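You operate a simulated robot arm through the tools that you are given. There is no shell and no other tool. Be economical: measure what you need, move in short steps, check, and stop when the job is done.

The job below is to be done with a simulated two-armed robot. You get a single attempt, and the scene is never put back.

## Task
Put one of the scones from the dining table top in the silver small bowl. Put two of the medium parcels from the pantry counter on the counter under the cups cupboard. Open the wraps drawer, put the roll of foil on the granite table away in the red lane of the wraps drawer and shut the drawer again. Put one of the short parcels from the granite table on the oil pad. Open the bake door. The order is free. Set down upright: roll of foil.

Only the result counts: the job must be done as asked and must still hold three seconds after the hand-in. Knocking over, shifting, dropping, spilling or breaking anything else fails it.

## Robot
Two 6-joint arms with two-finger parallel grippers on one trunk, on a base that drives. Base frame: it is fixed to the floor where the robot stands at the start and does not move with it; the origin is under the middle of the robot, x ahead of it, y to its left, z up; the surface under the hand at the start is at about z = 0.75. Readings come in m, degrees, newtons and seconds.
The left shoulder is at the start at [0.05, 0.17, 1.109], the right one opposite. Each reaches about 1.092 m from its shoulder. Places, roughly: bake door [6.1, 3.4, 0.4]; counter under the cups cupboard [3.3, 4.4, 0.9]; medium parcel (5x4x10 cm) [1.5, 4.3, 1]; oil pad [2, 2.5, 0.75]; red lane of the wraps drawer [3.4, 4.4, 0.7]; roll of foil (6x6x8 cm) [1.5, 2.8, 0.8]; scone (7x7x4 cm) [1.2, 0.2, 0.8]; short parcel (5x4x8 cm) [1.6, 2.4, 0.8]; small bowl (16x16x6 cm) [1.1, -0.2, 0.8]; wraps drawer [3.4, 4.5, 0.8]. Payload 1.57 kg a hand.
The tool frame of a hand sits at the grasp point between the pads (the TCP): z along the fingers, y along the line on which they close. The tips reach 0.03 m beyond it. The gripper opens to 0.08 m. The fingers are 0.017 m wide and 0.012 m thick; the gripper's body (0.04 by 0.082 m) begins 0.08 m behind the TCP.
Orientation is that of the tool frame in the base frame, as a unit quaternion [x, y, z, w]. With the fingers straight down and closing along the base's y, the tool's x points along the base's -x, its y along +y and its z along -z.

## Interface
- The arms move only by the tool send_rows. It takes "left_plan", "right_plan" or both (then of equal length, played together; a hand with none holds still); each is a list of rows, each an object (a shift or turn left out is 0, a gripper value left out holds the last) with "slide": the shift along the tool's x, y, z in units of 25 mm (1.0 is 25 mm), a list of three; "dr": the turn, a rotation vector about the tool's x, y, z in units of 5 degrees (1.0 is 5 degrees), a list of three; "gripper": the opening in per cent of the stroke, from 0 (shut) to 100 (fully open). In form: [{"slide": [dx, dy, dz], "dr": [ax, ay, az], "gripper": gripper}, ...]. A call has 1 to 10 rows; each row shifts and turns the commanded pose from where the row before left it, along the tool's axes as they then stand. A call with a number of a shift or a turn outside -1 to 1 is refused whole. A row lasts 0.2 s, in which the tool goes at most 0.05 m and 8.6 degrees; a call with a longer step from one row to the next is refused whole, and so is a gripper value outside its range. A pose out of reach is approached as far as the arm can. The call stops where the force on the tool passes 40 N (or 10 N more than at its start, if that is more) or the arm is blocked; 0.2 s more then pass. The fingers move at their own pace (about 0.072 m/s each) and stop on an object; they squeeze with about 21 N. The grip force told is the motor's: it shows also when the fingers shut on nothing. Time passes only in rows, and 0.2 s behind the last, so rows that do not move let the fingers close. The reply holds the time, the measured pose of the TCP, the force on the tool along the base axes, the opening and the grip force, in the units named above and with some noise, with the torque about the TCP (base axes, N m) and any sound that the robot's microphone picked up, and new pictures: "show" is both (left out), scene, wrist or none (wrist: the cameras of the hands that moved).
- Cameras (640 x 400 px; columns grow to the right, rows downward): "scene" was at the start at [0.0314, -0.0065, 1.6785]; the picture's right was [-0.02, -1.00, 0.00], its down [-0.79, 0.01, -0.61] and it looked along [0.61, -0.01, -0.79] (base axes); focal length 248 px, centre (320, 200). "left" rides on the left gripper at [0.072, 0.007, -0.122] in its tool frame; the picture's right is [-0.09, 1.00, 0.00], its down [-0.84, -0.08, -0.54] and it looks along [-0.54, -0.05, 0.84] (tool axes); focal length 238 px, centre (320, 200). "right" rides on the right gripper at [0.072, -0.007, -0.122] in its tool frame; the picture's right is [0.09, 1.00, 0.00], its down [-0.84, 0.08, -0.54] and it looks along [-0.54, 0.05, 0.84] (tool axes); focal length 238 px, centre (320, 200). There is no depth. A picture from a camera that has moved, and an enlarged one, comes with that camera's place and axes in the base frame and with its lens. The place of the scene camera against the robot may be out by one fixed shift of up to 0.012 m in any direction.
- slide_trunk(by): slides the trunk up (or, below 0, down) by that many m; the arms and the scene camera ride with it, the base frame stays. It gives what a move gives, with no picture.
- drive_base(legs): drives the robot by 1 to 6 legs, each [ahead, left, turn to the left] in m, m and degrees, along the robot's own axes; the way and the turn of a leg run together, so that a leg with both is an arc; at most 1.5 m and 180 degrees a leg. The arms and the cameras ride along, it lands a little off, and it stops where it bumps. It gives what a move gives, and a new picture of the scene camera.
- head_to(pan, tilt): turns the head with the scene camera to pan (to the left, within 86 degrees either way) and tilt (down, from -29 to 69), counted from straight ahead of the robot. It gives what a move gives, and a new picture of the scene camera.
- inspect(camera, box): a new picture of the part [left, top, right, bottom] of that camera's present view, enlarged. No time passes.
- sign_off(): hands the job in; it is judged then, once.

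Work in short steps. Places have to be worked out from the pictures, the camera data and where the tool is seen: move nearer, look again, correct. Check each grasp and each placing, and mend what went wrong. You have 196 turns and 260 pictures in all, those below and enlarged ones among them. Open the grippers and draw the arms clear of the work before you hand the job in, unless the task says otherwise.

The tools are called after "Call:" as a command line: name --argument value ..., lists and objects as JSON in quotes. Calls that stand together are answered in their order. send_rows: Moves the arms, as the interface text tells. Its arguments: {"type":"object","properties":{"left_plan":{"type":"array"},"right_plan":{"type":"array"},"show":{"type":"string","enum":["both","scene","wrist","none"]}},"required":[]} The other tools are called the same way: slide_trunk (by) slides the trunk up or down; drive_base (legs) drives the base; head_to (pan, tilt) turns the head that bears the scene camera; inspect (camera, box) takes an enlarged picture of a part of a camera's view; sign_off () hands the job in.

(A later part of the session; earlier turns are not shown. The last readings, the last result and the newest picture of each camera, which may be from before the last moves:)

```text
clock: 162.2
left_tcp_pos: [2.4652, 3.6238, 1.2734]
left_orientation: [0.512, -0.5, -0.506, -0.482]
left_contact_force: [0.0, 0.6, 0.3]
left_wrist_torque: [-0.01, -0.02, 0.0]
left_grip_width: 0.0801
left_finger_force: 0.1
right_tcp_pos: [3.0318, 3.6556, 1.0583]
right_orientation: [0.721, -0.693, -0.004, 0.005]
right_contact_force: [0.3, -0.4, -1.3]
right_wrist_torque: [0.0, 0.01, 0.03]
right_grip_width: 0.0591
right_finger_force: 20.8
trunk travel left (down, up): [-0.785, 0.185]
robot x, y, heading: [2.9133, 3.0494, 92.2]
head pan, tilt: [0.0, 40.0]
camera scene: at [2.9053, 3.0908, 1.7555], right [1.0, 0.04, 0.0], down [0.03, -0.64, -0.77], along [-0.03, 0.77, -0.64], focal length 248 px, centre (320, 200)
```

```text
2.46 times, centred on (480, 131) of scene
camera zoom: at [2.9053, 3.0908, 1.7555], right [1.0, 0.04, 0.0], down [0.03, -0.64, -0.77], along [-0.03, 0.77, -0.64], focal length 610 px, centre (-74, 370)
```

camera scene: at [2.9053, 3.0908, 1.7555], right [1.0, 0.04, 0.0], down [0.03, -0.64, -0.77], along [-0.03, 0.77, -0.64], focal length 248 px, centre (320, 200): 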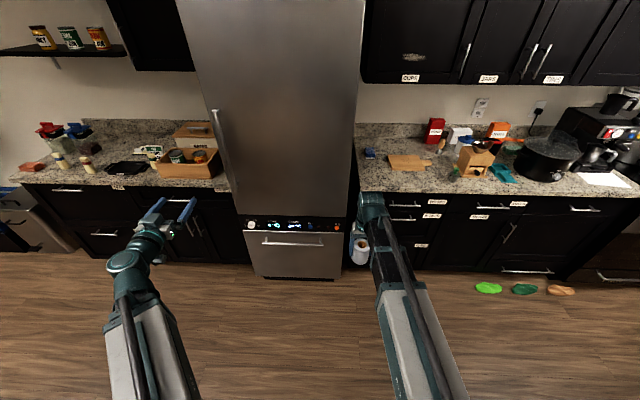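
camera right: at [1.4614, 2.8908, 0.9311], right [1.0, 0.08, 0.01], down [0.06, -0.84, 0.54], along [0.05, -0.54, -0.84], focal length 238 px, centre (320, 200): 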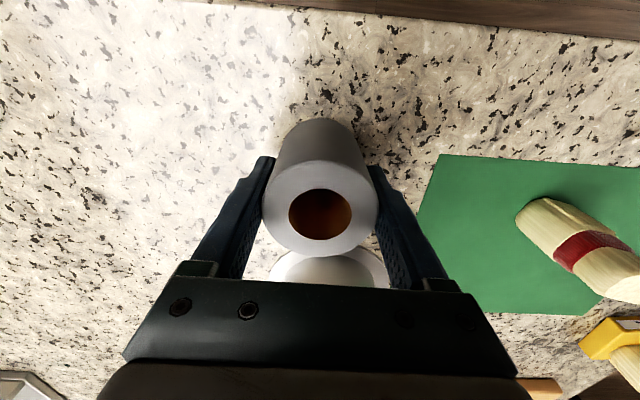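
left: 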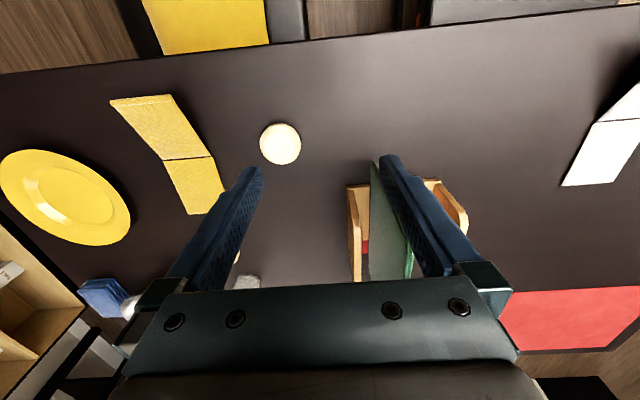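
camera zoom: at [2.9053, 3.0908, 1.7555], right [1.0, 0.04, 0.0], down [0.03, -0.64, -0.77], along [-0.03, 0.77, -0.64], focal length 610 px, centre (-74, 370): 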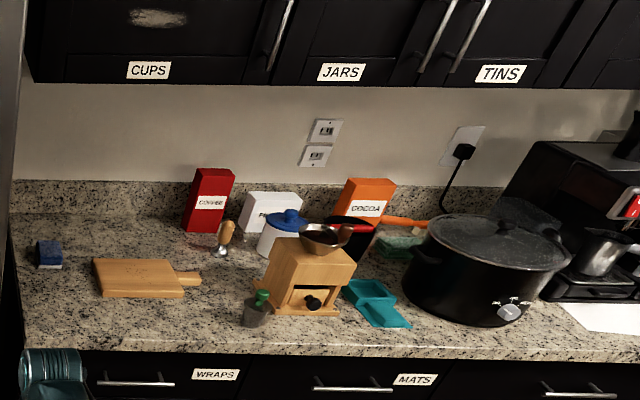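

The WRAPS drawer's handle bar is near (3.34, ~4.16, ~0.84). I straighten and drive to about (3.30, 3.30).

Call:
drive_base --legs '[[0, 0, -2.2], [0.2, 0, 0], [0, -0.39, 0]]'

Call:
inspect --camera "scene" --box '[240, 160, 480, 310]'

```text
clock: 166.2
left_tcp_pos: [2.8847, 3.8449, 1.2746]
left_orientation: [-0.499, 0.512, 0.494, 0.495]
left_contact_force: [0.1, -0.3, 0.2]
left_wrist_torque: [0.0, -0.02, 0.04]
left_grip_width: 0.08
left_finger_force: 0.2
right_tcp_pos: [3.4523, 3.8476, 1.0602]
right_orientation: [-0.704, 0.71, 0.004, -0.004]
right_contact_force: [-1.1, 0.1, -2.0]
right_wrist_torque: [0.0, 0.03, -0.01]
right_grip_width: 0.0594
right_finger_force: 20.4
trunk travel left (down, up): [-0.785, 0.185]
robot x, y, heading: [3.2984, 3.251, 89.6]
head pan, tilt: [0.0, 40.0]
camera scene: at [3.2994, 3.2916, 1.7555], right [1.0, -0.01, 0.0], down [-0.01, -0.64, -0.77], along [0.01, 0.77, -0.64], focal length 248 px, centre (320, 200)
```

scene: 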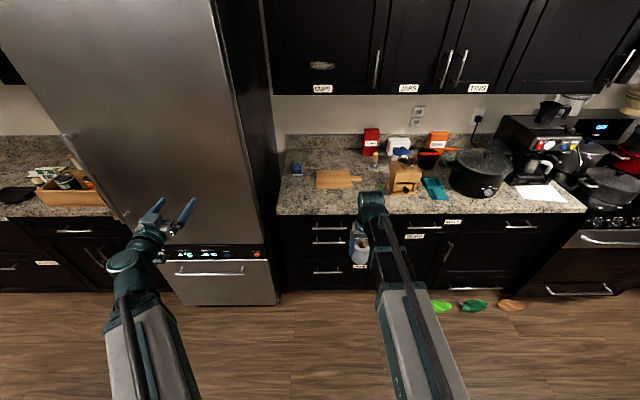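

```text
2.67 times, centred on (360, 235) of scene
camera zoom: at [3.2994, 3.2916, 1.7555], right [1.0, -0.01, 0.0], down [-0.01, -0.64, -0.77], along [0.01, 0.77, -0.64], focal length 661 px, centre (213, 107)
```

zoom: 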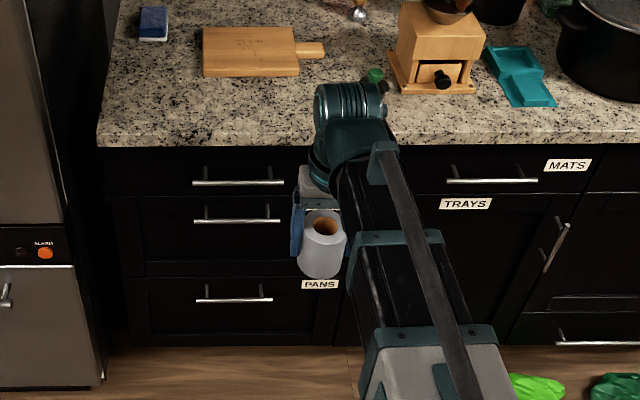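

Triangulated: the bar is at about x 3.35, y 4.17, z 0.83. I roll the left hand 90° so the fingers close vertically, and shift the right hand (foil) to the right.

Call:
send_rows --left_plan '[{"dr": [0, 0, 1]}, {"dr": [0, 0, 1]}, {"dr": [0, 0, 1]}, {"dr": [0, 0, 1]}, {"dr": [0, 0, 1]}, {"dr": [0, 0, 1]}, {"dr": [0, 0, 1]}, {"dr": [0, 0, 1]}, {"dr": [0, 0, 1]}, {"dr": [0, 0, 1]}]' --right_plan '[{"slide": [0, -1, 0]}, {"slide": [0, -1, 0]}, {"slide": [0, -1, 0]}, {"slide": [0, -1, 0]}, {"slide": [0, -1, 0]}, {"slide": [0, -1, 0]}, {"slide": [0, -1, 0]}, {"slide": [0, -1, 0]}, {"slide": [0, -1, 0]}, {"slide": [0, -1, 0]}]' --show "none"

Call:
send_rows --left_plan '[{"dr": [0, 0, 1]}, {"dr": [0, 0, 1]}, {"dr": [0, 0, 1]}, {"dr": [0, 0, 1]}, {"dr": [0, 0, 1]}, {"dr": [0, 0, 1]}, {"dr": [0, 0, 1]}, {"dr": [0, 0, 1]}]' --show "wrist"

```text
clock: 168.4
left_tcp_pos: [2.8849, 3.8458, 1.2742]
left_orientation: [-0.236, 0.675, 0.657, 0.239]
left_contact_force: [-0.1, 0.0, 0.5]
left_wrist_torque: [0.02, 0.02, 0.0]
left_grip_width: 0.0802
left_finger_force: 0.0
right_tcp_pos: [3.7016, 3.8449, 1.0599]
right_orientation: [-0.704, 0.71, 0.005, -0.005]
right_contact_force: [0.2, -0.3, -1.3]
right_wrist_torque: [0.02, 0.0, -0.01]
right_grip_width: 0.0592
right_finger_force: 21.2
right hand out of reach, approached as far as the arm can: row 7
trunk travel left (down, up): [-0.785, 0.185]
robot x, y, heading: [3.3052, 3.2551, 89.7]
head pan, tilt: [0.0, 40.0]
```

```text
clock: 170.2
left_tcp_pos: [2.8887, 3.8477, 1.2671]
left_orientation: [-0.017, 0.727, 0.686, 0.023]
left_contact_force: [0.1, 0.1, -0.6]
left_wrist_torque: [0.03, -0.01, -0.02]
left_grip_width: 0.0801
left_finger_force: 0.0
left hand out of reach, approached as far as the arm can: row 8
right_tcp_pos: [3.702, 3.8451, 1.06]
right_orientation: [-0.704, 0.71, 0.004, -0.005]
right_contact_force: [0.1, 0.3, -0.7]
right_wrist_torque: [0.0, 0.0, -0.02]
right_grip_width: 0.0593
right_finger_force: 20.2
trunk travel left (down, up): [-0.785, 0.185]
robot x, y, heading: [3.3016, 3.2533, 89.5]
head pan, tilt: [0.0, 40.0]
camera left: at [2.8142, 3.7288, 1.2755], right [0.04, 0.06, 1.0], down [0.83, -0.55, 0.0], along [0.55, 0.83, -0.07], focal length 238 px, centre (320, 200)
```

left: 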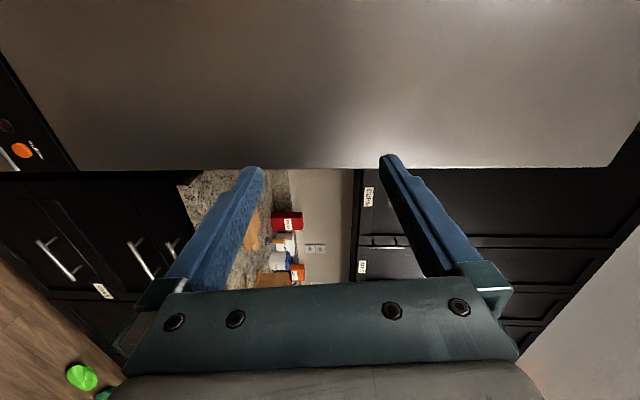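

Roll achieved. I move the left hand east to x≈3.35.

Call:
send_rows --left_plan '[{"slide": [-1, 0, 0]}, {"slide": [-1, 0, 0]}, {"slide": [-1, 0, 0]}, {"slide": [-1, 0, 0]}, {"slide": [-1, 0, 0]}, {"slide": [-1, 0, 0]}, {"slide": [-1, 0, 0]}, {"slide": [-1, 0, 0]}, {"slide": [-1, 0, 0]}, {"slide": [-1, 0, 0]}]' --show "none"

Call:
send_rows --left_plan '[{"slide": [-1, 0, 0]}, {"slide": [-1, 0, 0]}, {"slide": [-1, 0, 0]}, {"slide": [-1, 0, 0]}, {"slide": [-1, 0, 0]}, {"slide": [-1, 0, 0]}, {"slide": [-1, 0, 0]}, {"slide": [-1, 0, 0]}, {"slide": [-0.4, 0, 0]}]' --show "none"

Call:
slide_trunk --by -0.38

Call:
inspect --camera "left" --box '[0, 0, 640, 400]'

Call:
inspect --camera "scene" --box '[0, 0, 640, 400]'

```text
clock: 172.4
left_tcp_pos: [3.1022, 3.9299, 1.267]
left_orientation: [-0.018, 0.727, 0.686, 0.024]
left_contact_force: [-0.7, -0.3, 0.4]
left_wrist_torque: [0.0, 0.0, 0.01]
left_grip_width: 0.0798
left_finger_force: 0.0
left hand out of reach, approached as far as the arm can: row 1, 2, 3, 4, 5, 6, 7, 8, 9, 10
right_tcp_pos: [3.7013, 3.845, 1.0581]
right_orientation: [-0.704, 0.71, 0.004, -0.005]
right_contact_force: [-1.1, 0.1, -0.3]
right_wrist_torque: [0.01, -0.02, 0.01]
right_grip_width: 0.059
right_finger_force: 20.8
trunk travel left (down, up): [-0.785, 0.185]
robot x, y, heading: [3.3014, 3.2514, 89.3]
head pan, tilt: [0.0, 40.0]
```

```text
clock: 174.4
left_tcp_pos: [3.2863, 3.9303, 1.2671]
left_orientation: [-0.018, 0.726, 0.687, 0.023]
left_contact_force: [0.7, 0.3, 0.2]
left_wrist_torque: [-0.01, 0.0, -0.02]
left_grip_width: 0.0798
left_finger_force: 0.0
left hand out of reach, approached as far as the arm can: row 1, 2, 3, 8
right_tcp_pos: [3.7005, 3.8453, 1.0589]
right_orientation: [-0.704, 0.71, 0.005, -0.005]
right_contact_force: [-0.8, 0.4, -1.4]
right_wrist_torque: [-0.02, 0.01, 0.0]
right_grip_width: 0.0594
right_finger_force: 20.9
trunk travel left (down, up): [-0.785, 0.185]
robot x, y, heading: [3.3002, 3.2534, 89.7]
head pan, tilt: [0.0, 40.0]
```

```text
clock: 178.1
left_tcp_pos: [3.2879, 3.9298, 0.8871]
left_orientation: [-0.019, 0.725, 0.688, 0.023]
left_contact_force: [0.0, -0.1, 0.1]
left_wrist_torque: [-0.01, 0.01, -0.01]
left_grip_width: 0.0801
left_finger_force: 0.1
right_tcp_pos: [3.7011, 3.8446, 0.6798]
right_orientation: [-0.704, 0.71, 0.004, -0.004]
right_contact_force: [0.0, -0.2, -0.7]
right_wrist_torque: [0.0, 0.03, 0.02]
right_grip_width: 0.0592
right_finger_force: 22.0
trunk travel left (down, up): [-0.405, 0.565]
robot x, y, heading: [3.3015, 3.2531, 89.5]
head pan, tilt: [0.0, 40.0]
```

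```text
1.00 times, centred on (320, 200) of left (not enlarged: the box is as wide or as high as the picture)
camera zoom: at [3.213, 3.8103, 0.8957], right [0.03, 0.05, 1.0], down [0.83, -0.55, 0.0], along [0.55, 0.83, -0.06], focal length 238 px, centre (320, 200)
```

zoom: 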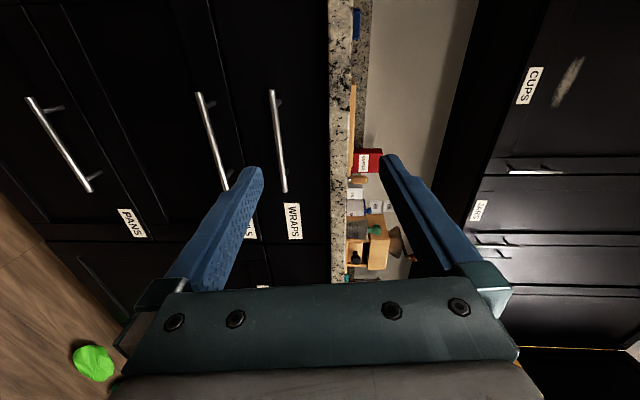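

```text
1.00 times, centred on (320, 200) of scene (not enlarged: the box is as wide or as high as the picture)
camera zoom: at [3.2985, 3.2915, 1.3755], right [1.0, -0.01, 0.0], down [-0.01, -0.64, -0.77], along [0.01, 0.77, -0.64], focal length 248 px, centre (320, 200)
```

zoom: 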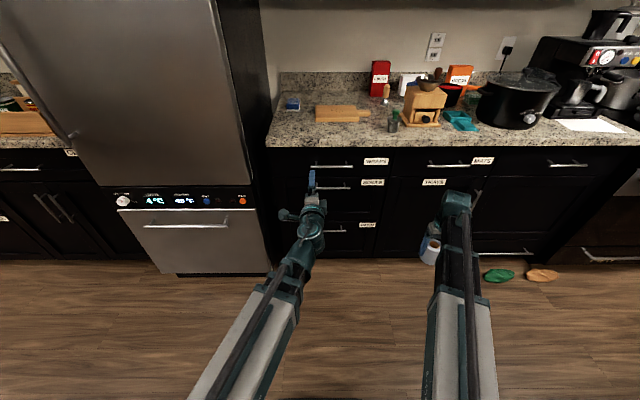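

By the left wrist camera the bar runs x 3.27–3.43 at z≈0.81–0.82. I lower, centre on it and advance partway.

Call:
slide_trunk --by -0.06

Call:
send_rows --left_plan '[{"slide": [-1, 0, 0]}, {"slide": [-1, 0, 0]}, {"slide": [0, 0, 1]}, {"slide": [0, 0, 1]}, {"slide": [0, 0, 1]}, {"slide": [0, 0, 1]}, {"slide": [0, 0, 1]}, {"slide": [0, 0, 1]}]' --show "wrist"

```text
clock: 179.1
left_tcp_pos: [3.2865, 3.9291, 0.8274]
left_orientation: [-0.018, 0.726, 0.687, 0.023]
left_contact_force: [0.0, -0.6, 0.4]
left_wrist_torque: [0.0, -0.02, 0.0]
left_grip_width: 0.08
left_finger_force: 0.1
right_tcp_pos: [3.7019, 3.8455, 0.6192]
right_orientation: [-0.705, 0.709, 0.005, -0.004]
right_contact_force: [0.4, 0.1, -1.4]
right_wrist_torque: [0.02, 0.02, -0.03]
right_grip_width: 0.0593
right_finger_force: 21.1
trunk travel left (down, up): [-0.345, 0.625]
robot x, y, heading: [3.2998, 3.2507, 89.2]
head pan, tilt: [0.0, 40.0]
```

```text
clock: 180.9
left_tcp_pos: [3.3386, 4.0801, 0.8272]
left_orientation: [-0.017, 0.727, 0.686, 0.024]
left_contact_force: [0.5, 0.0, -0.9]
left_wrist_torque: [0.0, -0.03, 0.0]
left_grip_width: 0.0798
left_finger_force: 0.1
left hand out of reach, approached as far as the arm can: row 7
right_tcp_pos: [3.701, 3.846, 0.6192]
right_orientation: [-0.704, 0.71, 0.005, -0.004]
right_contact_force: [-0.8, -0.8, -2.9]
right_wrist_torque: [-0.03, 0.02, 0.04]
right_grip_width: 0.0592
right_finger_force: 21.0
trunk travel left (down, up): [-0.345, 0.625]
robot x, y, heading: [3.3004, 3.2512, 89.3]
head pan, tilt: [0.0, 40.0]
camera left: at [3.2643, 3.9604, 0.8355], right [0.03, 0.06, 1.0], down [0.83, -0.55, 0.0], along [0.55, 0.83, -0.07], focal length 238 px, centre (320, 200)
```

left: 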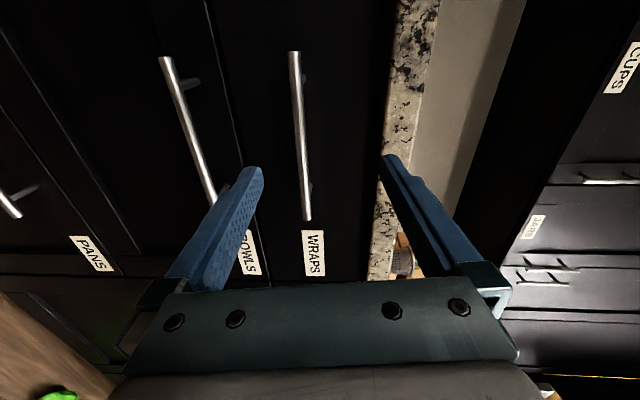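

The bar is at z≈0.803. I lower 2 cm and advance to it.

Call:
slide_trunk --by -0.021

Call:
send_rows --left_plan '[{"slide": [0, 0, 0.8]}, {"slide": [0, 0, 0.8]}, {"slide": [0, 0, 0.8]}, {"slide": [0, 0, 0.6]}]' --show "wrist"

```text
clock: 181.6
left_tcp_pos: [3.3377, 4.0798, 0.8068]
left_orientation: [-0.017, 0.727, 0.686, 0.023]
left_contact_force: [0.2, 0.7, 0.8]
left_wrist_torque: [0.01, 0.04, -0.02]
left_grip_width: 0.08
left_finger_force: 0.0
right_tcp_pos: [3.6998, 3.8464, 0.5975]
right_orientation: [-0.704, 0.71, 0.004, -0.005]
right_contact_force: [0.2, 0.5, -1.5]
right_wrist_torque: [0.03, -0.01, 0.01]
right_grip_width: 0.0592
right_finger_force: 21.0
trunk travel left (down, up): [-0.324, 0.646]
robot x, y, heading: [3.3035, 3.2543, 89.6]
head pan, tilt: [0.0, 40.0]
```

```text
clock: 182.6
left_tcp_pos: [3.3399, 4.1554, 0.8056]
left_orientation: [-0.018, 0.727, 0.686, 0.023]
left_contact_force: [-0.2, 1.1, 0.2]
left_wrist_torque: [0.03, 0.0, -0.05]
left_grip_width: 0.08
left_finger_force: 0.0
left hand out of reach, approached as far as the arm can: row 3
right_tcp_pos: [3.7013, 3.8453, 0.599]
right_orientation: [-0.704, 0.711, 0.004, -0.004]
right_contact_force: [-1.6, 0.0, -1.9]
right_wrist_torque: [-0.01, 0.01, 0.03]
right_grip_width: 0.0595
right_finger_force: 20.5
trunk travel left (down, up): [-0.324, 0.646]
robot x, y, heading: [3.301, 3.2488, 89.5]
head pan, tilt: [0.0, 40.0]
camera left: at [3.2657, 4.0356, 0.8143], right [0.04, 0.06, 1.0], down [0.83, -0.55, 0.0], along [0.55, 0.83, -0.07], focal length 238 px, centre (320, 200)
```

left: 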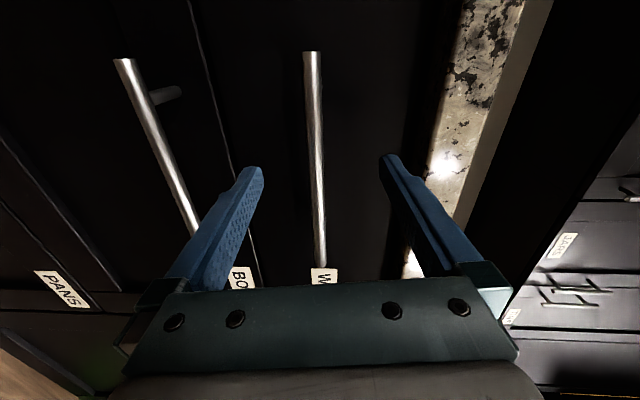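

The bar is between the fingers, near the tips' depth. I advance 1.5 cm more and close.

Call:
send_rows --left_plan '[{"slide": [0, 0, 0.3]}, {"slide": [0, 0, 0.3]}, {"gripper": 0}, {"gripper": 0}, {"gripper": 0}, {"gripper": 0}, {"gripper": 0}, {"gripper": 0}]' --show "wrist"

```text
clock: 183.9
left_tcp_pos: [3.3385, 4.1675, 0.8029]
left_orientation: [-0.019, 0.729, 0.684, 0.024]
left_contact_force: [0.4, -1.6, -33.9]
left_wrist_torque: [-0.95, 0.3, -0.39]
left_grip_width: 0.0131
left_finger_force: 20.8
right_tcp_pos: [3.7018, 3.8472, 0.5967]
right_orientation: [-0.704, 0.71, 0.003, -0.005]
right_contact_force: [0.3, 0.6, -0.8]
right_wrist_torque: [0.0, 0.0, -0.01]
right_grip_width: 0.0591
right_finger_force: 20.6
trunk travel left (down, up): [-0.324, 0.646]
robot x, y, heading: [3.3033, 3.252, 89.7]
head pan, tilt: [0.0, 40.0]
stopped in row 6 (left hand): the force on the tool passed its limit at 44 N (the readings are from after the stop); the commanded pose is now the measured one
camera left: at [3.2655, 4.0498, 0.811], right [0.03, 0.06, 1.0], down [0.83, -0.55, 0.01], along [0.55, 0.83, -0.07], focal length 238 px, centre (320, 200)
```

left: 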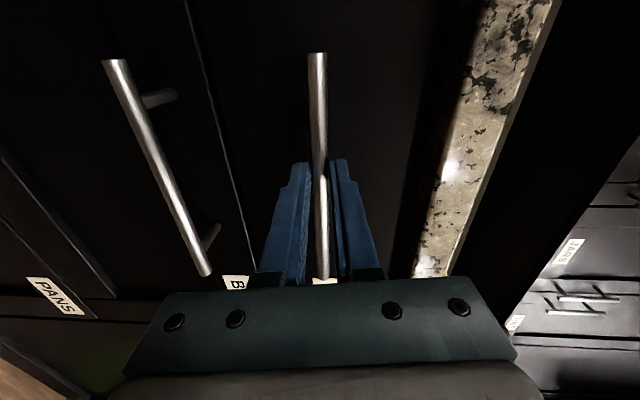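

Bar gripped. I relieve the height by lowering 3 mm, then pull with the arm.

Call:
slide_trunk --by -0.004

Call:
send_rows --left_plan '[{"slide": [0, 0, -0.6]}, {"slide": [0, 0, -0.8]}, {"slide": [0, 0, -0.8]}, {"slide": [0, 0, -0.8]}, {"slide": [0, 0, -0.8]}, {"slide": [0, 0, -0.8]}, {"slide": [0, 0, -0.8]}, {"slide": [0, 0, -0.8]}, {"slide": [0, 0, -0.8]}, {"slide": [0, 0, -0.8]}]' --show "scene"

```text
clock: 184.4
left_tcp_pos: [3.339, 4.1676, 0.8011]
left_orientation: [-0.017, 0.727, 0.686, 0.023]
left_contact_force: [0.7, 3.6, 1.1]
left_wrist_torque: [0.04, 0.63, 0.41]
left_grip_width: 0.0123
left_finger_force: 29.8
right_tcp_pos: [3.7029, 3.8451, 0.5938]
right_orientation: [-0.704, 0.71, 0.004, -0.004]
right_contact_force: [0.0, 0.1, -0.5]
right_wrist_torque: [0.04, 0.01, -0.01]
right_grip_width: 0.0593
right_finger_force: 20.9
trunk travel left (down, up): [-0.32, 0.65]
robot x, y, heading: [3.2982, 3.2484, 89.6]
head pan, tilt: [0.0, 40.0]
```

```text
clock: 186.6
left_tcp_pos: [3.3395, 3.9738, 0.8011]
left_orientation: [-0.018, 0.728, 0.685, 0.024]
left_contact_force: [4.7, -1.3, 4.3]
left_wrist_torque: [0.11, 0.52, -0.8]
left_grip_width: 0.0125
left_finger_force: 29.6
left hand out of reach, approached as far as the arm can: row 4, 6, 9
right_tcp_pos: [3.7013, 3.8448, 0.5936]
right_orientation: [-0.704, 0.711, 0.005, -0.004]
right_contact_force: [-0.4, -0.2, -1.3]
right_wrist_torque: [0.01, -0.01, -0.04]
right_grip_width: 0.0593
right_finger_force: 20.8
trunk travel left (down, up): [-0.32, 0.65]
robot x, y, heading: [3.3025, 3.2503, 89.5]
head pan, tilt: [0.0, 40.0]
camera scene: at [3.2989, 3.2909, 1.2905], right [1.0, -0.01, 0.0], down [-0.01, -0.64, -0.77], along [0.01, 0.77, -0.64], focal length 248 px, centre (320, 200)
```

scene: 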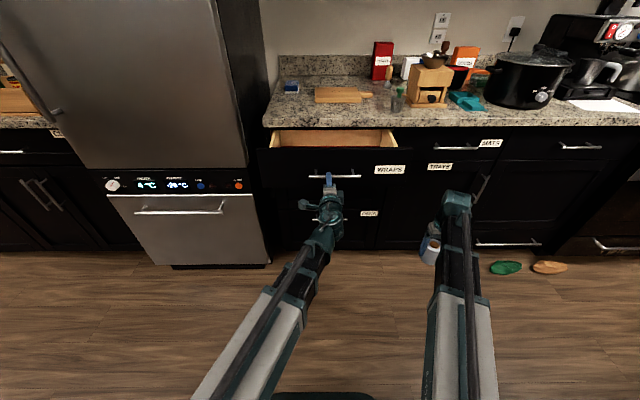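

The drawer follows. I pull further by backing the base 0.15 m.

Call:
drive_base --legs '[[-0.13, 0, 0]]'

Call:
inspect --camera "scene" --box '[230, 100, 470, 250]'

```text
clock: 187.9
left_tcp_pos: [3.3387, 3.8437, 0.8019]
left_orientation: [-0.016, 0.728, 0.685, 0.026]
left_contact_force: [26.7, 1.0, 4.0]
left_wrist_torque: [0.09, 0.53, -0.51]
left_grip_width: 0.0126
left_finger_force: 29.2
right_tcp_pos: [3.6991, 3.7173, 0.5938]
right_orientation: [-0.705, 0.709, 0.005, -0.005]
right_contact_force: [-0.1, 0.1, -2.1]
right_wrist_torque: [0.01, 0.03, 0.01]
right_grip_width: 0.059
right_finger_force: 20.8
trunk travel left (down, up): [-0.32, 0.65]
robot x, y, heading: [3.3012, 3.1222, 89.7]
head pan, tilt: [0.0, 40.0]
camera scene: at [3.2996, 3.1609, 1.2905], right [1.0, -0.01, 0.0], down [0.0, -0.64, -0.77], along [0.0, 0.77, -0.64], focal length 248 px, centre (320, 200)
```

scene: 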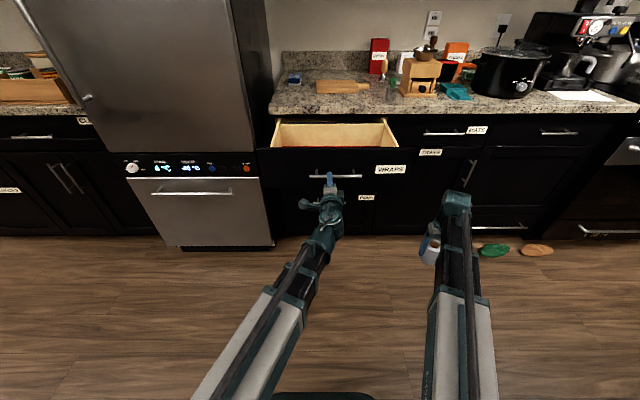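

```text
2.67 times, centred on (350, 175) of scene
camera zoom: at [3.2996, 3.1609, 1.2905], right [1.0, -0.01, 0.0], down [0.0, -0.64, -0.77], along [0.0, 0.77, -0.64], focal length 661 px, centre (240, 267)
```

zoom: 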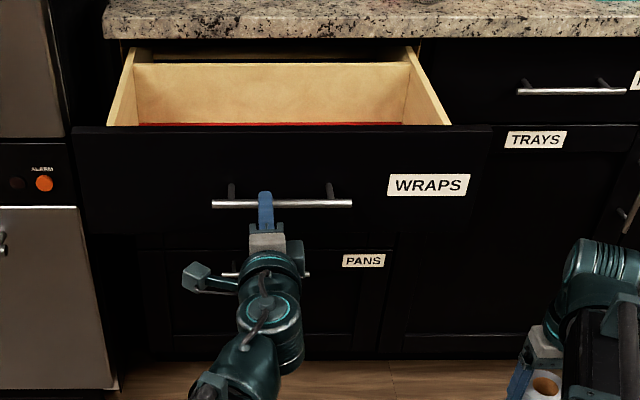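

Drawer open about 0.32 m, a red lane shows inside. I release the bar, draw the left hand back, and raise the trunk to see in.

Call:
send_rows --left_plan '[{"gripper": 100}, {"gripper": 100}, {"gripper": 100}, {"gripper": 100}]' --show "none"

Call:
drive_base --legs '[[-0.12, 0, 0]]'

Call:
slide_trunk --by 0.46

Call:
inspect --camera "scene" --box '[200, 100, 440, 250]'

```text
clock: 188.9
left_tcp_pos: [3.3372, 3.844, 0.8011]
left_orientation: [-0.017, 0.728, 0.685, 0.026]
left_contact_force: [-0.1, -0.6, 0.4]
left_wrist_torque: [0.02, 0.01, -0.02]
left_grip_width: 0.0802
left_finger_force: 0.0
right_tcp_pos: [3.6989, 3.7159, 0.5943]
right_orientation: [-0.705, 0.709, 0.004, -0.004]
right_contact_force: [-0.7, 0.0, -1.9]
right_wrist_torque: [0.01, -0.03, -0.01]
right_grip_width: 0.0591
right_finger_force: 21.5
trunk travel left (down, up): [-0.32, 0.65]
robot x, y, heading: [3.3013, 3.1213, 89.7]
head pan, tilt: [0.0, 40.0]
```

```text
clock: 190.2
left_tcp_pos: [3.3384, 3.723, 0.8012]
left_orientation: [-0.017, 0.727, 0.686, 0.026]
left_contact_force: [-0.5, 0.6, 0.8]
left_wrist_torque: [0.01, 0.02, 0.04]
left_grip_width: 0.08
left_finger_force: 0.0
right_tcp_pos: [3.6977, 3.598, 0.5946]
right_orientation: [-0.705, 0.709, 0.004, -0.004]
right_contact_force: [0.6, 0.0, -1.8]
right_wrist_torque: [0.0, 0.01, 0.02]
right_grip_width: 0.0589
right_finger_force: 20.8
trunk travel left (down, up): [-0.32, 0.65]
robot x, y, heading: [3.301, 3.0037, 89.9]
head pan, tilt: [0.0, 40.0]
camera scene: at [3.2969, 3.041, 1.2904], right [1.0, -0.01, 0.0], down [0.0, -0.64, -0.77], along [0.0, 0.77, -0.64], focal length 248 px, centre (320, 200)
```

scene: 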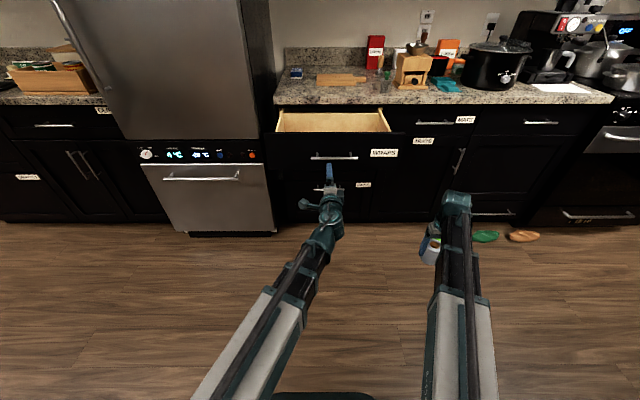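

```text
refused: 0.46 is not a number from -0.4 to 0.4
```

```text
2.67 times, centred on (320, 175) of scene
camera zoom: at [3.2969, 3.041, 1.2904], right [1.0, -0.01, 0.0], down [0.0, -0.64, -0.77], along [0.0, 0.77, -0.64], focal length 661 px, centre (320, 267)
```

zoom: 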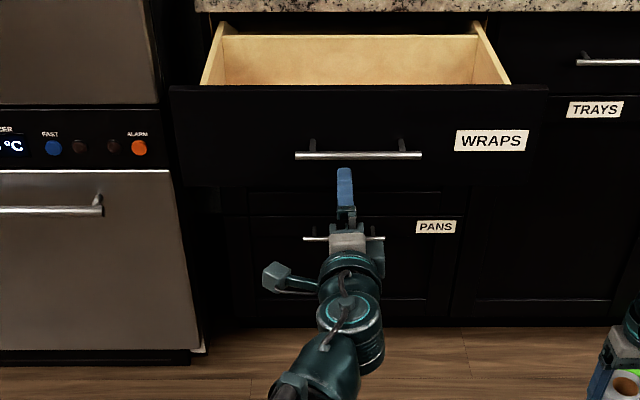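

Raise in two steps, then shift the left hand away to the left and drive nearer.

Call:
slide_trunk --by 0.4

Call:
slide_trunk --by 0.06

Call:
send_rows --left_plan '[{"slide": [1, 0, 0]}, {"slide": [1, 0, 0]}, {"slide": [1, 0, 0]}, {"slide": [1, 0, 0]}, {"slide": [1, 0, 0]}, {"slide": [1, 0, 0]}, {"slide": [1, 0, 0]}, {"slide": [1, 0, 0]}, {"slide": [1, 0, 0]}, {"slide": [1, 0, 0]}]' --show "none"

Call:
drive_base --legs '[[0.2, 0, 0]]'

Call:
inspect --camera "scene" --box '[220, 160, 460, 310]'

```text
clock: 194.0
left_tcp_pos: [3.3368, 3.7242, 1.2011]
left_orientation: [-0.017, 0.728, 0.685, 0.026]
left_contact_force: [0.5, -0.2, 0.2]
left_wrist_torque: [0.0, 0.01, 0.0]
left_grip_width: 0.0799
left_finger_force: 0.1
right_tcp_pos: [3.6981, 3.595, 0.9948]
right_orientation: [-0.706, 0.708, 0.004, -0.005]
right_contact_force: [-0.3, -0.1, -1.7]
right_wrist_torque: [-0.02, 0.0, -0.02]
right_grip_width: 0.0593
right_finger_force: 21.3
trunk travel left (down, up): [-0.72, 0.25]
robot x, y, heading: [3.3008, 3.0035, 89.7]
head pan, tilt: [0.0, 40.0]
```

```text
clock: 195.0
left_tcp_pos: [3.3374, 3.7242, 1.2617]
left_orientation: [-0.017, 0.728, 0.685, 0.026]
left_contact_force: [-1.4, -0.3, 0.7]
left_wrist_torque: [0.02, -0.03, 0.02]
left_grip_width: 0.0802
left_finger_force: 0.1
right_tcp_pos: [3.6977, 3.5965, 1.0553]
right_orientation: [-0.705, 0.709, 0.004, -0.004]
right_contact_force: [-0.9, 1.3, -1.3]
right_wrist_torque: [0.01, -0.02, 0.0]
right_grip_width: 0.0592
right_finger_force: 21.3
trunk travel left (down, up): [-0.78, 0.19]
robot x, y, heading: [3.3011, 2.9983, 89.6]
head pan, tilt: [0.0, 40.0]
```

```text
clock: 197.2
left_tcp_pos: [3.0943, 3.7277, 1.2608]
left_orientation: [-0.016, 0.729, 0.684, 0.024]
left_contact_force: [0.2, 0.0, -0.5]
left_wrist_torque: [-0.02, 0.0, 0.03]
left_grip_width: 0.08
left_finger_force: 0.0
left hand out of reach, approached as far as the arm can: row 3, 6, 8, 10
right_tcp_pos: [3.6976, 3.5969, 1.0546]
right_orientation: [-0.705, 0.709, 0.005, -0.005]
right_contact_force: [0.2, 0.0, -1.6]
right_wrist_torque: [0.02, -0.01, -0.03]
right_grip_width: 0.0595
right_finger_force: 20.3
trunk travel left (down, up): [-0.78, 0.19]
robot x, y, heading: [3.301, 3.003, 89.6]
head pan, tilt: [0.0, 40.0]
```

```text
clock: 198.8
left_tcp_pos: [3.0965, 3.9253, 1.2599]
left_orientation: [-0.018, 0.729, 0.684, 0.026]
left_contact_force: [0.0, 0.7, -0.1]
left_wrist_torque: [-0.02, 0.0, -0.01]
left_grip_width: 0.0799
left_finger_force: 0.0
right_tcp_pos: [3.6977, 3.7961, 1.0537]
right_orientation: [-0.705, 0.709, 0.004, -0.005]
right_contact_force: [-0.2, 0.1, -0.6]
right_wrist_torque: [-0.02, -0.02, 0.01]
right_grip_width: 0.0591
right_finger_force: 21.0
trunk travel left (down, up): [-0.78, 0.19]
robot x, y, heading: [3.299, 3.1978, 89.8]
head pan, tilt: [0.0, 40.0]
camera scene: at [3.2979, 3.2407, 1.7504], right [1.0, 0.0, 0.0], down [0.0, -0.64, -0.77], along [0.0, 0.77, -0.64], focal length 248 px, centre (320, 200)
```

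scene: 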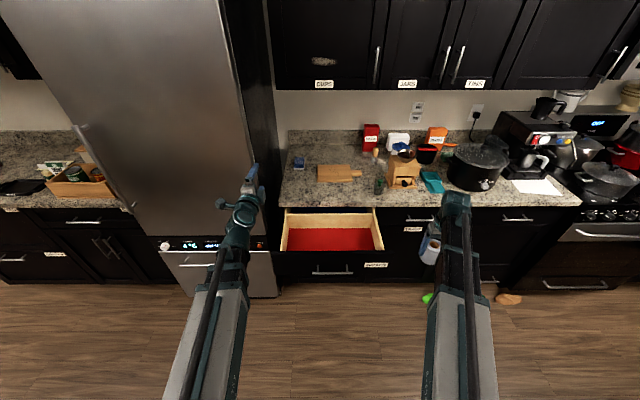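

```text
2.67 times, centred on (340, 235) of scene
camera zoom: at [3.2979, 3.2407, 1.7504], right [1.0, 0.0, 0.0], down [0.0, -0.64, -0.77], along [0.0, 0.77, -0.64], focal length 661 px, centre (267, 107)
```

zoom: 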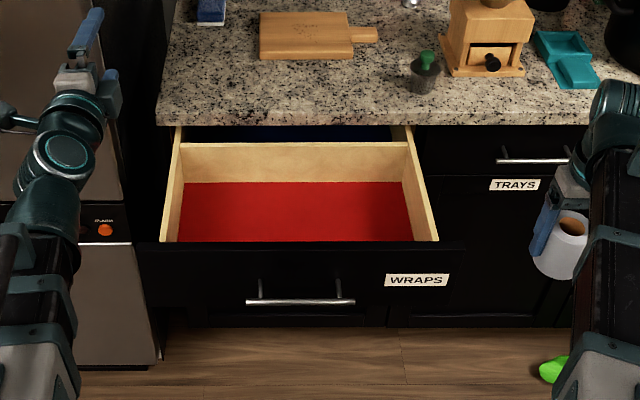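

The front compartment is red (x≈3.35, y≈3.90–4.22), a blue one lies behind it. I carry the foil over (3.35, 4.03).

Call:
send_rows --right_plan '[{"slide": [-0.67, 1, 0]}, {"slide": [-0.67, 1, 0]}, {"slide": [-0.67, 1, 0]}, {"slide": [-0.67, 1, 0]}, {"slide": [-0.67, 1, 0]}, {"slide": [-0.67, 1, 0]}, {"slide": [-0.67, 1, 0]}, {"slide": [-0.67, 1, 0]}, {"slide": [-0.67, 1, 0]}, {"slide": [-0.67, 1, 0]}]' --show "none"

Call:
send_rows --right_plan '[{"slide": [-0.67, 1, 0]}, {"slide": [-0.67, 1, 0]}, {"slide": [-0.67, 1, 0]}, {"slide": [-0.67, 0.9, 0]}, {}]' --show "both"

```text
clock: 201.0
left_tcp_pos: [3.0969, 3.926, 1.2607]
left_orientation: [-0.018, 0.728, 0.685, 0.025]
left_contact_force: [-0.3, 0.7, -0.3]
left_wrist_torque: [0.0, -0.04, 0.0]
left_grip_width: 0.0803
left_finger_force: 0.1
right_tcp_pos: [3.4484, 3.965, 1.054]
right_orientation: [-0.705, 0.709, 0.005, -0.004]
right_contact_force: [0.0, -0.9, -1.4]
right_wrist_torque: [-0.01, -0.02, -0.02]
right_grip_width: 0.0591
right_finger_force: 21.4
trunk travel left (down, up): [-0.78, 0.19]
robot x, y, heading: [3.3, 3.1985, 89.6]
head pan, tilt: [0.0, 40.0]
```

```text
clock: 202.2
left_tcp_pos: [3.097, 3.9252, 1.2606]
left_orientation: [-0.018, 0.728, 0.685, 0.025]
left_contact_force: [-0.2, 0.4, 0.3]
left_wrist_torque: [0.02, 0.03, -0.01]
left_grip_width: 0.0798
left_finger_force: 0.1
right_tcp_pos: [3.3527, 4.0322, 1.0539]
right_orientation: [-0.705, 0.709, 0.004, -0.004]
right_contact_force: [-0.3, 0.4, -1.3]
right_wrist_torque: [-0.02, 0.03, 0.0]
right_grip_width: 0.0593
right_finger_force: 19.9
right hand out of reach, approached as far as the arm can: row 1
trunk travel left (down, up): [-0.78, 0.19]
robot x, y, heading: [3.3018, 3.2011, 89.7]
head pan, tilt: [0.0, 40.0]
camera scene: at [3.2979, 3.2389, 1.7505], right [1.0, 0.0, 0.0], down [0.0, -0.64, -0.77], along [0.0, 0.77, -0.64], focal length 248 px, centre (320, 200)
camera right: at [3.3591, 3.9605, 1.176], right [-1.0, -0.09, 0.01], down [-0.07, 0.84, 0.54], along [-0.06, 0.54, -0.84], focal length 238 px, centre (320, 200)
```

scene: 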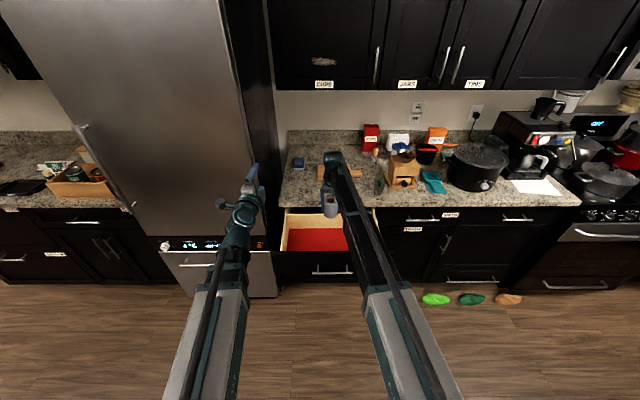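
right: 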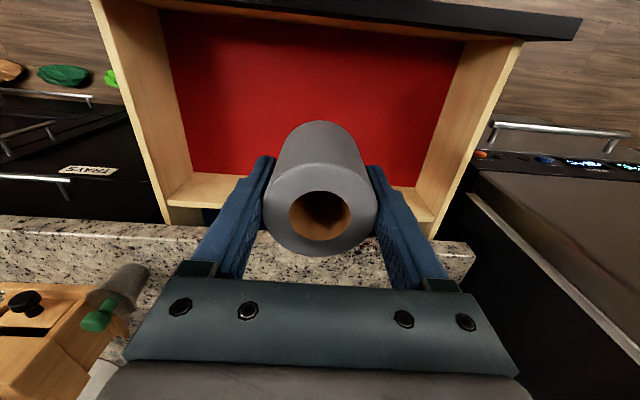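

Foil is over the red lane. I lower 0.25 m, then step down to contact.

Call:
slide_trunk --by -0.26

Call:
slide_trunk --by -0.015

Call:
inspect --camera "right" --box '[0, 0, 640, 400]'

```text
clock: 204.8
left_tcp_pos: [3.0955, 3.9235, 1.0016]
left_orientation: [-0.018, 0.728, 0.685, 0.025]
left_contact_force: [0.5, 0.8, -0.1]
left_wrist_torque: [0.0, -0.02, 0.0]
left_grip_width: 0.0799
left_finger_force: 0.0
right_tcp_pos: [3.3511, 4.0306, 0.7963]
right_orientation: [-0.705, 0.709, 0.004, -0.004]
right_contact_force: [0.4, -1.0, 13.8]
right_wrist_torque: [0.0, -0.45, -0.03]
right_grip_width: 0.0594
right_finger_force: 20.8
trunk travel left (down, up): [-0.52, 0.45]
robot x, y, heading: [3.3003, 3.1996, 89.5]
head pan, tilt: [0.0, 40.0]
```

```text
clock: 205.5
left_tcp_pos: [3.0965, 3.9244, 0.9856]
left_orientation: [-0.018, 0.728, 0.685, 0.026]
left_contact_force: [0.0, 0.0, -0.4]
left_wrist_torque: [0.0, -0.02, 0.02]
left_grip_width: 0.0799
left_finger_force: 0.1
right_tcp_pos: [3.3516, 4.0311, 0.7789]
right_orientation: [-0.705, 0.709, 0.004, -0.005]
right_contact_force: [0.6, -1.4, 1.5]
right_wrist_torque: [-0.01, -0.11, -0.02]
right_grip_width: 0.0592
right_finger_force: 21.1
trunk travel left (down, up): [-0.505, 0.465]
robot x, y, heading: [3.3007, 3.1963, 89.8]
head pan, tilt: [0.0, 40.0]
```

```text
1.00 times, centred on (320, 200) of right (not enlarged: the box is as wide or as high as the picture)
camera zoom: at [3.3592, 3.9601, 0.9007], right [-1.0, -0.09, 0.01], down [-0.07, 0.84, 0.54], along [-0.06, 0.54, -0.84], focal length 238 px, centre (320, 200)
```

zoom: 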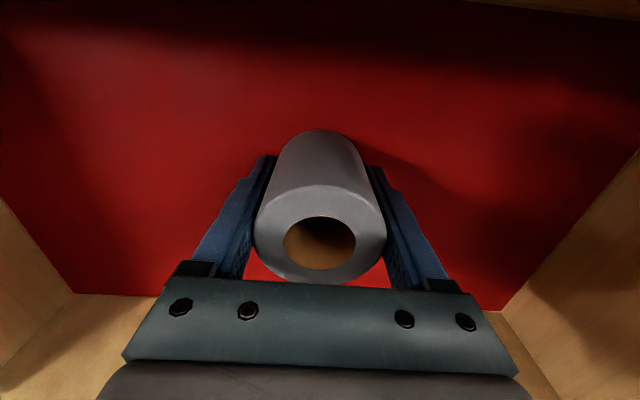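

The foil touched the floor and slid a little in the grip; it stands upright. I release and rise.

Call:
send_rows --right_plan '[{"gripper": 100}, {"gripper": 100}, {"gripper": 100}, {"gripper": 100}]' --show "none"

Call:
slide_trunk --by 0.25

Call:
inspect --camera "right" --box '[0, 0, 640, 400]'

```text
clock: 206.5
left_tcp_pos: [3.0964, 3.9241, 0.9858]
left_orientation: [-0.018, 0.728, 0.685, 0.025]
left_contact_force: [-0.4, -0.3, -0.9]
left_wrist_torque: [0.02, 0.01, -0.05]
left_grip_width: 0.0798
left_finger_force: 0.0
right_tcp_pos: [3.3505, 4.0314, 0.7788]
right_orientation: [-0.705, 0.709, 0.004, -0.004]
right_contact_force: [-0.1, -0.6, -0.4]
right_wrist_torque: [0.03, 0.01, -0.01]
right_grip_width: 0.0798
right_finger_force: 0.1
trunk travel left (down, up): [-0.505, 0.465]
robot x, y, heading: [3.2955, 3.1997, 89.9]
head pan, tilt: [0.0, 40.0]
```

```text
clock: 209.1
left_tcp_pos: [3.0954, 3.9255, 1.2345]
left_orientation: [-0.018, 0.729, 0.684, 0.025]
left_contact_force: [0.1, -0.3, 0.9]
left_wrist_torque: [-0.01, 0.0, 0.0]
left_grip_width: 0.08
left_finger_force: 0.1
right_tcp_pos: [3.3513, 4.0321, 1.0283]
right_orientation: [-0.705, 0.709, 0.005, -0.004]
right_contact_force: [-0.1, -0.6, -0.8]
right_wrist_torque: [0.01, 0.0, 0.0]
right_grip_width: 0.0802
right_finger_force: 0.0
trunk travel left (down, up): [-0.755, 0.215]
robot x, y, heading: [3.3017, 3.2023, 89.6]
head pan, tilt: [0.0, 40.0]
```

```text
1.00 times, centred on (320, 200) of right (not enlarged: the box is as wide or as high as the picture)
camera zoom: at [3.3591, 3.9606, 1.1509], right [-1.0, -0.09, 0.01], down [-0.07, 0.84, 0.54], along [-0.06, 0.54, -0.84], focal length 238 px, centre (320, 200)
```

zoom: 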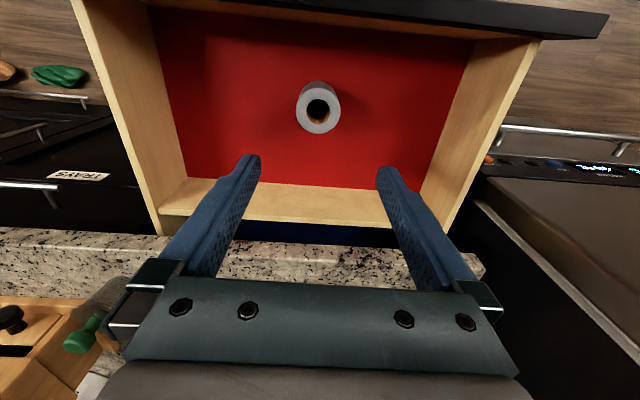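

Foil stands upright in the red lane. Next, shut the drawer: right hand moves away to the right, then base back, left hand closed as a pusher.

Call:
send_rows --right_plan '[{"slide": [0.66, -1, 0]}, {"slide": [0.66, -1, 0]}, {"slide": [0.66, -1, 0]}, {"slide": [0.66, -1, 0]}, {"slide": [0.66, -1, 0]}, {"slide": [0.66, -1, 0]}, {"slide": [0.66, -1, 0]}, {"slide": [0.66, -1, 0]}, {"slide": [0.66, -1, 0]}, {"slide": [0.66, -1, 0]}]' --left_plan '[{"gripper": 0}, {}, {}, {}, {}, {}, {}, {}, {}, {}]' --show "none"

Call:
drive_base --legs '[[-0.17, 0, 0]]'

Call:
send_rows --right_plan '[{"slide": [0.66, -1, 0]}, {"slide": [0.66, -1, 0]}, {"slide": [0.66, -1, 0]}, {"slide": [0.66, -1, 0]}, {}, {}, {}, {}, {}, {}]' --left_plan '[{"slide": [-1, 0, 0]}, {"slide": [-1, 0, 0]}, {"slide": [-1, 0, 0]}, {"slide": [-1, 0, 0]}, {"slide": [-1, 0, 0]}, {"slide": [-1, 0, 0]}, {"slide": [-1, 0, 0]}, {"slide": [-1, 0, 0]}, {"slide": [-1, 0, 0]}, {"slide": [-1, 0, 0]}]' --show "scene"

```text
clock: 211.3
left_tcp_pos: [3.0966, 3.9249, 1.236]
left_orientation: [-0.018, 0.729, 0.684, 0.025]
left_contact_force: [-0.2, 0.4, 0.5]
left_wrist_torque: [-0.03, -0.01, 0.01]
left_grip_width: 0.0
left_finger_force: 20.7
right_tcp_pos: [3.6003, 3.8632, 1.0296]
right_orientation: [-0.706, 0.708, 0.004, -0.004]
right_contact_force: [0.6, 0.3, 0.0]
right_wrist_torque: [-0.01, 0.0, 0.01]
right_grip_width: 0.0798
right_finger_force: 0.1
trunk travel left (down, up): [-0.755, 0.215]
robot x, y, heading: [3.3023, 3.1977, 89.6]
head pan, tilt: [0.0, 40.0]
```

```text
clock: 212.7
left_tcp_pos: [3.0959, 3.7544, 1.2376]
left_orientation: [-0.017, 0.728, 0.685, 0.026]
left_contact_force: [0.3, -1.1, 0.1]
left_wrist_torque: [-0.02, -0.02, -0.02]
left_grip_width: 0.0004
left_finger_force: 20.6
right_tcp_pos: [3.6, 3.6936, 1.0308]
right_orientation: [-0.705, 0.709, 0.005, -0.004]
right_contact_force: [-0.6, 0.0, -0.3]
right_wrist_torque: [0.05, 0.0, 0.02]
right_grip_width: 0.0799
right_finger_force: 0.0
trunk travel left (down, up): [-0.755, 0.215]
robot x, y, heading: [3.3034, 3.027, 89.7]
head pan, tilt: [0.0, 40.0]
camera scene: at [3.2969, 3.0676, 1.7255], right [1.0, -0.01, 0.0], down [0.0, -0.64, -0.77], along [0.0, 0.77, -0.64], focal length 248 px, centre (320, 200)
```

scene: 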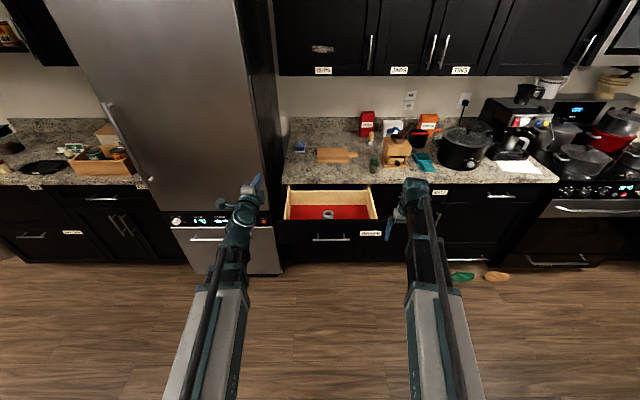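

```text
clock: 214.9
left_tcp_pos: [3.3368, 3.7537, 1.2358]
left_orientation: [-0.016, 0.728, 0.685, 0.025]
left_contact_force: [0.5, -0.1, 0.9]
left_wrist_torque: [-0.01, 0.0, 0.02]
left_grip_width: 0.0001
left_finger_force: 21.1
left hand out of reach, approached as far as the arm can: row 2, 6, 9
right_tcp_pos: [3.7005, 3.624, 1.0285]
right_orientation: [-0.705, 0.709, 0.004, -0.005]
right_contact_force: [-0.4, 0.1, -0.2]
right_wrist_torque: [0.02, 0.0, -0.02]
right_grip_width: 0.08
right_finger_force: 0.1
trunk travel left (down, up): [-0.755, 0.215]
robot x, y, heading: [3.3008, 3.0303, 89.7]
head pan, tilt: [0.0, 40.0]
camera scene: at [3.2973, 3.0693, 1.7255], right [1.0, -0.01, 0.0], down [0.0, -0.64, -0.77], along [0.0, 0.77, -0.64], focal length 248 px, centre (320, 200)
```

scene: 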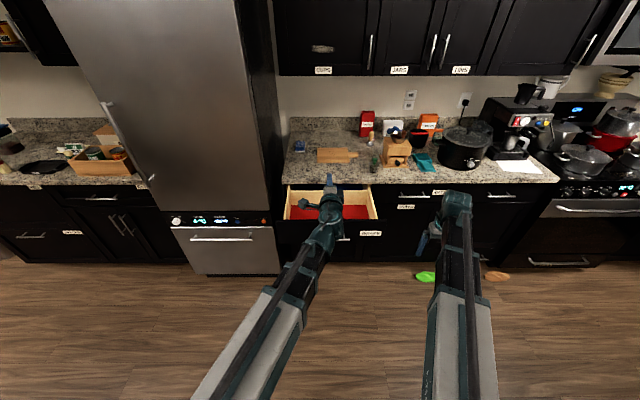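

Lower to push height z≈0.765 and push gently with the arm.

Call:
slide_trunk --by -0.4

Call:
slide_trunk --by -0.072

Call:
send_rows --left_plan '[{"slide": [0, 0, 0.6]}, {"slide": [0, 0, 0.6]}, {"slide": [0, 0, 0.6]}, {"slide": [0, 0, 0.6]}, {"slide": [0, 0, 0.6]}, {"slide": [0, 0, 0.6]}, {"slide": [0, 0, 0.6]}, {"slide": [0, 0, 0.6]}, {"slide": [0, 0, 0.6]}, {"slide": [0, 0, 0.6]}]' --show "scene"

```text
clock: 218.8
left_tcp_pos: [3.3368, 3.7536, 0.8364]
left_orientation: [-0.017, 0.728, 0.685, 0.026]
left_contact_force: [1.1, -0.3, 0.3]
left_wrist_torque: [0.01, -0.01, 0.01]
left_grip_width: 0.0
left_finger_force: 21.0
right_tcp_pos: [3.7005, 3.6229, 0.6295]
right_orientation: [-0.705, 0.709, 0.004, -0.004]
right_contact_force: [-0.4, 0.1, 0.0]
right_wrist_torque: [-0.02, 0.0, 0.0]
right_grip_width: 0.0798
right_finger_force: 0.2
trunk travel left (down, up): [-0.355, 0.615]
robot x, y, heading: [3.3031, 3.0291, 89.5]
head pan, tilt: [0.0, 40.0]
```

```text
clock: 219.8
left_tcp_pos: [3.336, 3.7534, 0.764]
left_orientation: [-0.018, 0.727, 0.686, 0.026]
left_contact_force: [-1.0, -0.1, 0.0]
left_wrist_torque: [0.04, 0.01, 0.03]
left_grip_width: 0.0
left_finger_force: 21.2
right_tcp_pos: [3.6993, 3.6248, 0.5577]
right_orientation: [-0.705, 0.709, 0.005, -0.004]
right_contact_force: [-0.3, 0.2, 0.1]
right_wrist_torque: [-0.01, 0.01, 0.02]
right_grip_width: 0.0799
right_finger_force: 0.1
trunk travel left (down, up): [-0.283, 0.687]
robot x, y, heading: [3.3042, 3.0268, 89.5]
head pan, tilt: [0.0, 40.0]
```

```text
clock: 222.1
left_tcp_pos: [3.3384, 3.9022, 0.764]
left_orientation: [-0.017, 0.728, 0.684, 0.026]
left_contact_force: [0.2, 0.1, -0.3]
left_wrist_torque: [0.0, 0.02, 0.01]
left_grip_width: 0.0
left_finger_force: 21.0
left hand out of reach, approached as far as the arm can: row 5, 8
right_tcp_pos: [3.7005, 3.6235, 0.557]
right_orientation: [-0.705, 0.709, 0.005, -0.004]
right_contact_force: [1.2, -0.8, 0.2]
right_wrist_torque: [0.0, -0.04, -0.01]
right_grip_width: 0.0798
right_finger_force: 0.1
trunk travel left (down, up): [-0.283, 0.687]
robot x, y, heading: [3.3002, 3.0289, 89.5]
head pan, tilt: [0.0, 40.0]
camera scene: at [3.2969, 3.0691, 1.2534], right [1.0, -0.01, 0.0], down [0.0, -0.64, -0.77], along [0.0, 0.77, -0.64], focal length 248 px, centre (320, 200)
```

scene: 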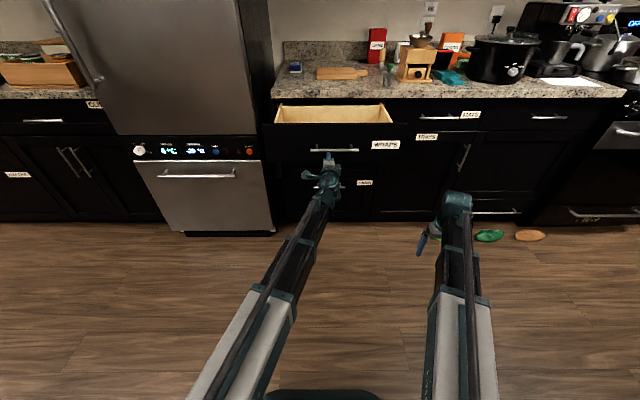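

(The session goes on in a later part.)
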